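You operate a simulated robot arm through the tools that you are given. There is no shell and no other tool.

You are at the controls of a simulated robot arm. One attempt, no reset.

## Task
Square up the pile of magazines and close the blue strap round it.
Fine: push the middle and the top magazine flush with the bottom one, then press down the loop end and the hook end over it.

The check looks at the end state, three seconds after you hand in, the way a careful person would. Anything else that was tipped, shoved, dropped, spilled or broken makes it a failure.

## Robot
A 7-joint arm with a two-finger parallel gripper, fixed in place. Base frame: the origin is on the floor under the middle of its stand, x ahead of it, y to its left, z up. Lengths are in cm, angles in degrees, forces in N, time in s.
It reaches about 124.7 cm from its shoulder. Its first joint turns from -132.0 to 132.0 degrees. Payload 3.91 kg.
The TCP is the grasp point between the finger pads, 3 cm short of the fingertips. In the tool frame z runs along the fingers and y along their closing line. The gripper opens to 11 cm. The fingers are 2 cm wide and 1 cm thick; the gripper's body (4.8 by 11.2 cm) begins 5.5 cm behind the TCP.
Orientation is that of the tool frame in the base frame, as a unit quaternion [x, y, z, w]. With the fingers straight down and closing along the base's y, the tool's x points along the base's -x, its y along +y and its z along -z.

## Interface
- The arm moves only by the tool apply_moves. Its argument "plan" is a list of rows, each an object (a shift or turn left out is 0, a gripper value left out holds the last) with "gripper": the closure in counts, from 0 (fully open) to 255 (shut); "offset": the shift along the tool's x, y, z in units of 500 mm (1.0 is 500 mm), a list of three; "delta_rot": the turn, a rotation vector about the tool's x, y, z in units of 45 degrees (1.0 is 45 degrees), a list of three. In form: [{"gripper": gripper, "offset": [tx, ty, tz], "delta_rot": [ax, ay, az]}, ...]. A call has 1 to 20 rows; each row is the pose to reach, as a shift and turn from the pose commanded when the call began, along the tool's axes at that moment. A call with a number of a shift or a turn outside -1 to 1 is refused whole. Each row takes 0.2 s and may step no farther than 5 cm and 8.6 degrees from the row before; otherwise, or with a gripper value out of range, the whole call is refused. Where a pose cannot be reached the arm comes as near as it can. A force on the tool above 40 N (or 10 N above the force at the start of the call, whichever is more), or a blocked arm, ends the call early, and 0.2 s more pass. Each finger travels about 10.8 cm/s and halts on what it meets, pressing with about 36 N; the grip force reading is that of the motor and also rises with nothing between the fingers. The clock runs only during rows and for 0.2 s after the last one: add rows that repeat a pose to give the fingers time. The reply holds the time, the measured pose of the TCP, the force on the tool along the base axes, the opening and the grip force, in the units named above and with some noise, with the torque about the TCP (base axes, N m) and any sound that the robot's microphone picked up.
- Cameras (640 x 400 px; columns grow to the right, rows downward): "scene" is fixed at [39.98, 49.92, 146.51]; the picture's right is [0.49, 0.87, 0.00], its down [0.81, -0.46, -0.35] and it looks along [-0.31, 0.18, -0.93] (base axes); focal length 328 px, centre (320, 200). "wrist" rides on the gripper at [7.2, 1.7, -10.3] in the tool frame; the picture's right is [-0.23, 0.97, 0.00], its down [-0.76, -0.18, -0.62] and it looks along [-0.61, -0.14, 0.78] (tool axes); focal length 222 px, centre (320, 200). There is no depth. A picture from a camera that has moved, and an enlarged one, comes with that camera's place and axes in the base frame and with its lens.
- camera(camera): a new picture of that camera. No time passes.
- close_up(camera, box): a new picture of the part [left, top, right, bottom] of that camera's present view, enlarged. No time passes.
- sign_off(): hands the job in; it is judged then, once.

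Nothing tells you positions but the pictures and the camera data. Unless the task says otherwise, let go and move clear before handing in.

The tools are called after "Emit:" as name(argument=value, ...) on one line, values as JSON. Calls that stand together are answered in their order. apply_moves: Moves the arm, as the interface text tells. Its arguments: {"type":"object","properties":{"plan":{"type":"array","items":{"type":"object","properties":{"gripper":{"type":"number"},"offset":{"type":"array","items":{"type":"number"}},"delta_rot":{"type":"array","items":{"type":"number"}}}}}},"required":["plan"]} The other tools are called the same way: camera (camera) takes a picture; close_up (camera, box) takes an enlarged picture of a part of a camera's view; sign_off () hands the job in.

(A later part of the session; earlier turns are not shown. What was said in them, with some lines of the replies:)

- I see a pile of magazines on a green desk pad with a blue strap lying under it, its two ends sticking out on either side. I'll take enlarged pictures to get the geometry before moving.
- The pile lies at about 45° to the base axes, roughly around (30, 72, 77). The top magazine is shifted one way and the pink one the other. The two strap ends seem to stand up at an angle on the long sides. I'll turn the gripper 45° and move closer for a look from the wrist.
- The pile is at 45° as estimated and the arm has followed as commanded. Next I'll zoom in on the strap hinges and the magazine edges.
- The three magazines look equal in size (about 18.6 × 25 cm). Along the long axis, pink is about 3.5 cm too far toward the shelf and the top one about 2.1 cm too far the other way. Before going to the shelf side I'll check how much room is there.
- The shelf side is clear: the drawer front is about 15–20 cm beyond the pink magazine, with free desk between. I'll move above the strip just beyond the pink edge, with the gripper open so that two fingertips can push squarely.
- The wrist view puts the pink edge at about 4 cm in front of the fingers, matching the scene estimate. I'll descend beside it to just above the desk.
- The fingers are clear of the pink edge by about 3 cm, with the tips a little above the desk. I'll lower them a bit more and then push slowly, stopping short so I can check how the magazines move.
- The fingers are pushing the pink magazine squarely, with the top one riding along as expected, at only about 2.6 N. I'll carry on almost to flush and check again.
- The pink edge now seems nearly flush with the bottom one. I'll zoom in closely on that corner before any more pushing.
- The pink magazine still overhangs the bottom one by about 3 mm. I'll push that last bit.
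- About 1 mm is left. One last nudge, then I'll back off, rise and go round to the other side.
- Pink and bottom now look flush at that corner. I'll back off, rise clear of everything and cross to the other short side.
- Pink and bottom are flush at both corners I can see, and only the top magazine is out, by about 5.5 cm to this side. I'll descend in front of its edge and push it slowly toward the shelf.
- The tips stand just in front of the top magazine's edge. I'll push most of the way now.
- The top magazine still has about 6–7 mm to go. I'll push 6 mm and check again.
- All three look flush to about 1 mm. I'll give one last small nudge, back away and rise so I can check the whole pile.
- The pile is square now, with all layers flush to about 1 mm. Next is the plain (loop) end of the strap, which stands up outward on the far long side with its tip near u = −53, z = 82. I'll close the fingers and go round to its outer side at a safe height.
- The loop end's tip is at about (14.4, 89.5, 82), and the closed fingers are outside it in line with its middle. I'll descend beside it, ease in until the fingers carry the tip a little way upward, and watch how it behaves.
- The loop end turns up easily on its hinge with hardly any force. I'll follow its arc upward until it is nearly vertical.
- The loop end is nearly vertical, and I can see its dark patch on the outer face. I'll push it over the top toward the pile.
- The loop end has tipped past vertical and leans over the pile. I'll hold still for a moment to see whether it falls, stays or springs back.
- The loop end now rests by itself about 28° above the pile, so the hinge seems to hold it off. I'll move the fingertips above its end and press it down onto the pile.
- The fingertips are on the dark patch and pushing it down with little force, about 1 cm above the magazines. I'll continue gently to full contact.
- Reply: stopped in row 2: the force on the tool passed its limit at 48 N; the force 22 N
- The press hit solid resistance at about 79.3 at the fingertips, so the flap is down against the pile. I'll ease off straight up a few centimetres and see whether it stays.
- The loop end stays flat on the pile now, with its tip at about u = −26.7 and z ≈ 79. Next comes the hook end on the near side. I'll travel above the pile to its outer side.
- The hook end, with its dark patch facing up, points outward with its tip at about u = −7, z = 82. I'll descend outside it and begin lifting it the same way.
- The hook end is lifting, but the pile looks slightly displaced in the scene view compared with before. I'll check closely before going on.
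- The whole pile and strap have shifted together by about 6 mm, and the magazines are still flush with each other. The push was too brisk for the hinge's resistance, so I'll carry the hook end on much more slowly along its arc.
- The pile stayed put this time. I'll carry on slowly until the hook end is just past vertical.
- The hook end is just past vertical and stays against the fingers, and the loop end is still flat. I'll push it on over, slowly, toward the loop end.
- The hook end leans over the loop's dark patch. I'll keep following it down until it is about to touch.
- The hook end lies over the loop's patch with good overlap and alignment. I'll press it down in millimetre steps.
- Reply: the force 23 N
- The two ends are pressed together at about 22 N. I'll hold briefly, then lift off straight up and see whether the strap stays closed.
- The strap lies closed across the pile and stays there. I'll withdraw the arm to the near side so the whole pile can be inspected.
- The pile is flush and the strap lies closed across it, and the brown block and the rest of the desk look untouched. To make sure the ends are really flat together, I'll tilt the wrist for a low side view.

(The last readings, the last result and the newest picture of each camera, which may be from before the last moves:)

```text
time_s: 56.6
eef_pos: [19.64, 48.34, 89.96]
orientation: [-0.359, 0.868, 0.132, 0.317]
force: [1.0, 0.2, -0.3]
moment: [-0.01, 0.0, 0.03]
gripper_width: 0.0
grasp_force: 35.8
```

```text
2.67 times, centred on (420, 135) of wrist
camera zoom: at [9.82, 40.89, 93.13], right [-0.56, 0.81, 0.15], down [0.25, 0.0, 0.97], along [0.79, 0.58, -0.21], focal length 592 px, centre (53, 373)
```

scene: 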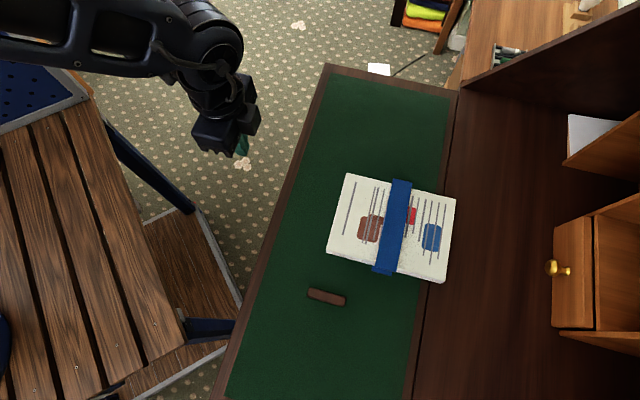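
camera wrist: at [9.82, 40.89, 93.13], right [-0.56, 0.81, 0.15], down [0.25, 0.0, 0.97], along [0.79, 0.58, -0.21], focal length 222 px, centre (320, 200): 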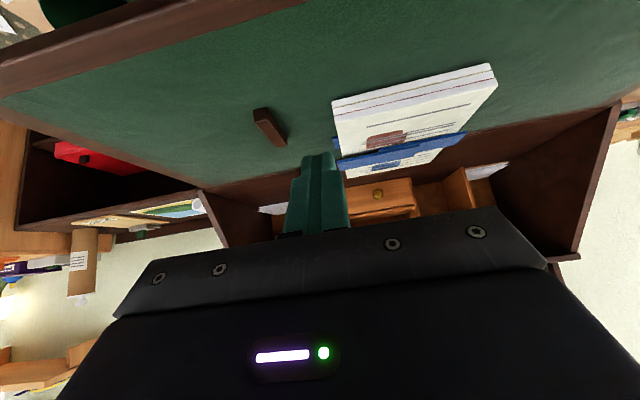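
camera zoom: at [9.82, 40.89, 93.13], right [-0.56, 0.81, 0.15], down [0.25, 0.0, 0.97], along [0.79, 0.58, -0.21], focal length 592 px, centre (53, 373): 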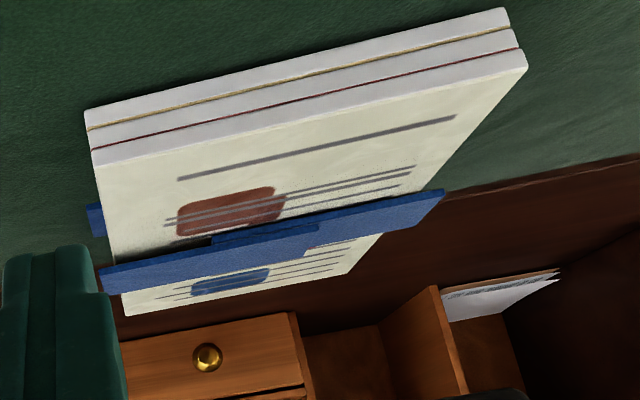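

Emit:
close_up(camera="wrist", box=[325, 120, 421, 180])

Emit:
close_up(camera="wrist", box=[390, 105, 486, 165])

Emit:
close_up(camera="wrist", box=[325, 55, 505, 168])

```text
6.67 times, centred on (373, 150) of wrist
camera zoom: at [9.82, 40.89, 93.13], right [-0.56, 0.81, 0.15], down [0.25, 0.0, 0.97], along [0.79, 0.58, -0.21], focal length 1481 px, centre (-33, 533)
```

zoom: 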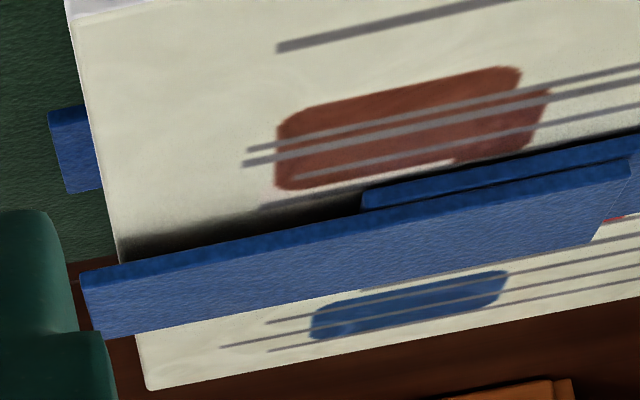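

```text
6.67 times, centred on (438, 135) of wrist
camera zoom: at [9.82, 40.89, 93.13], right [-0.56, 0.81, 0.15], down [0.25, 0.0, 0.97], along [0.79, 0.58, -0.21], focal length 1481 px, centre (-467, 633)
```

zoom: 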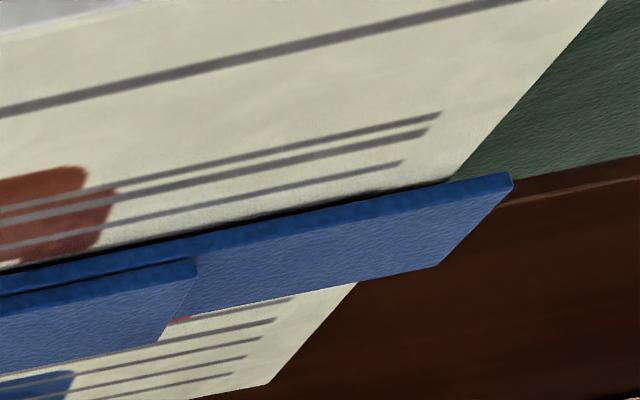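

```text
3.54 times, centred on (415, 112) of wrist
camera zoom: at [9.82, 40.89, 93.13], right [-0.56, 0.81, 0.15], down [0.25, 0.0, 0.97], along [0.79, 0.58, -0.21], focal length 786 px, centre (-16, 513)
```

zoom: 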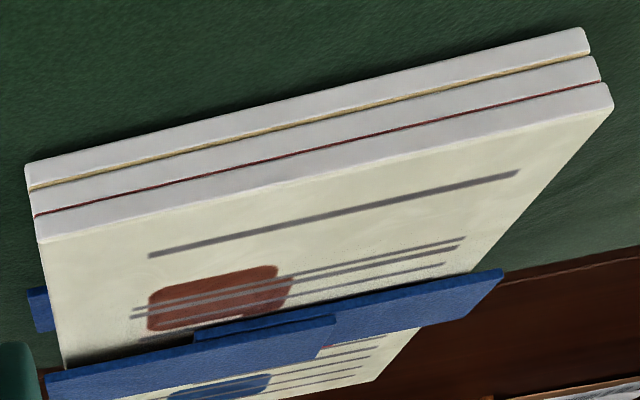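

The low view confirms it: the three magazines are flush, the loop end lies flat on the pile and the hook end lies flat over it. Nothing else has moved, so I'll back the arm away to a neutral pose, take a last look and then hand in.

Emit:
apply_moves(plan=[{"gripper": 255, "offset": [0, 0, -0.033], "delta_rot": [0, 0.148, 0]}, {"gripper": 255, "offset": [0, 0, -0.067], "delta_rot": [0, 0.296, 0]}, {"gripper": 255, "offset": [0, 0, -0.1], "delta_rot": [0, 0.444, 0]}, {"gripper": 255, "offset": [0, 0, -0.133], "delta_rot": [0, 0.593, 0]}, {"gripper": 255, "offset": [0, 0, -0.167], "delta_rot": [0, 0.741, 0]}, {"gripper": 255, "offset": [0, 0, -0.2], "delta_rot": [0, 0.889, 0]}, {"gripper": 255, "offset": [0, 0, -0.2], "delta_rot": [0, 0.889, 0]}])

Emit:
camera(camera="scene")

Emit:
close_up(camera="scene", box=[300, 150, 500, 275])

```text
time_s: 58.2
eef_pos: [15.15, 43.63, 97.49]
orientation: [-0.383, 0.924, 0.001, 0.001]
force: [-0.1, -0.5, 0.2]
moment: [0.01, 0.01, 0.01]
gripper_width: 0.0
grasp_force: 35.8
```

```text
taken
```

scene: 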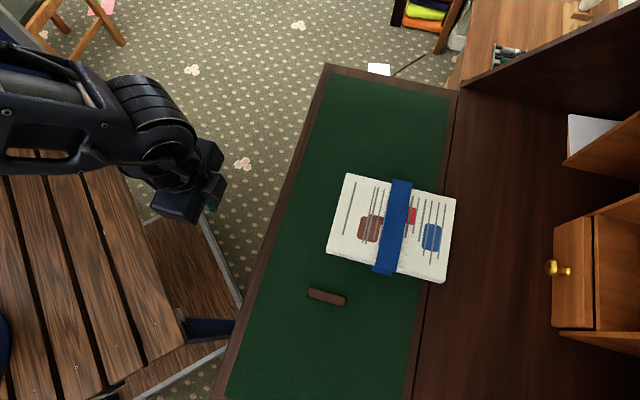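

```text
3.20 times, centred on (400, 212) of scene
camera zoom: at [39.98, 49.92, 146.51], right [0.49, 0.87, 0.0], down [0.81, -0.46, -0.35], along [-0.31, 0.18, -0.93], focal length 1051 px, centre (64, 160)
```

zoom: 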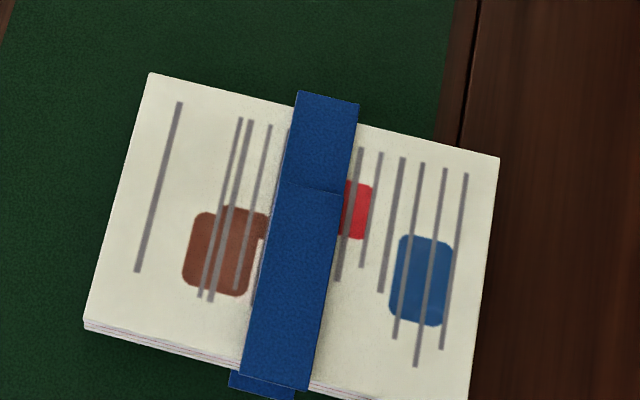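

The pile is square, the blue strap is closed over it and has stayed closed since I let go, and the arm is clear of the desk. The rest of the desk is undisturbed, so I'm handing in.

Emit:
sign_off()

```text
The job is handed in.
```

The magazines are squared up and the blue strap is closed round them. In the last pictures the middle and top magazines sit flush with the bottom one to about 1–2 mm.

- **Strap:** The loop end lies flat on the pile and the hook end lies flat over it. I pressed them together at about 22 N, and the strap stayed closed for the 5 seconds or so between letting go and handing in. I couldn't confirm the hook-and-loop grip beyond seeing it hold.
- **Pile position:** While I was folding the strap ends over, the whole pile and strap slid together by about 6 mm. I left it there, since the magazines stayed flush with each other.
- **Surroundings:** The brown block, the drawers and the rest of the desk look as they did at the start, and the arm is clear.
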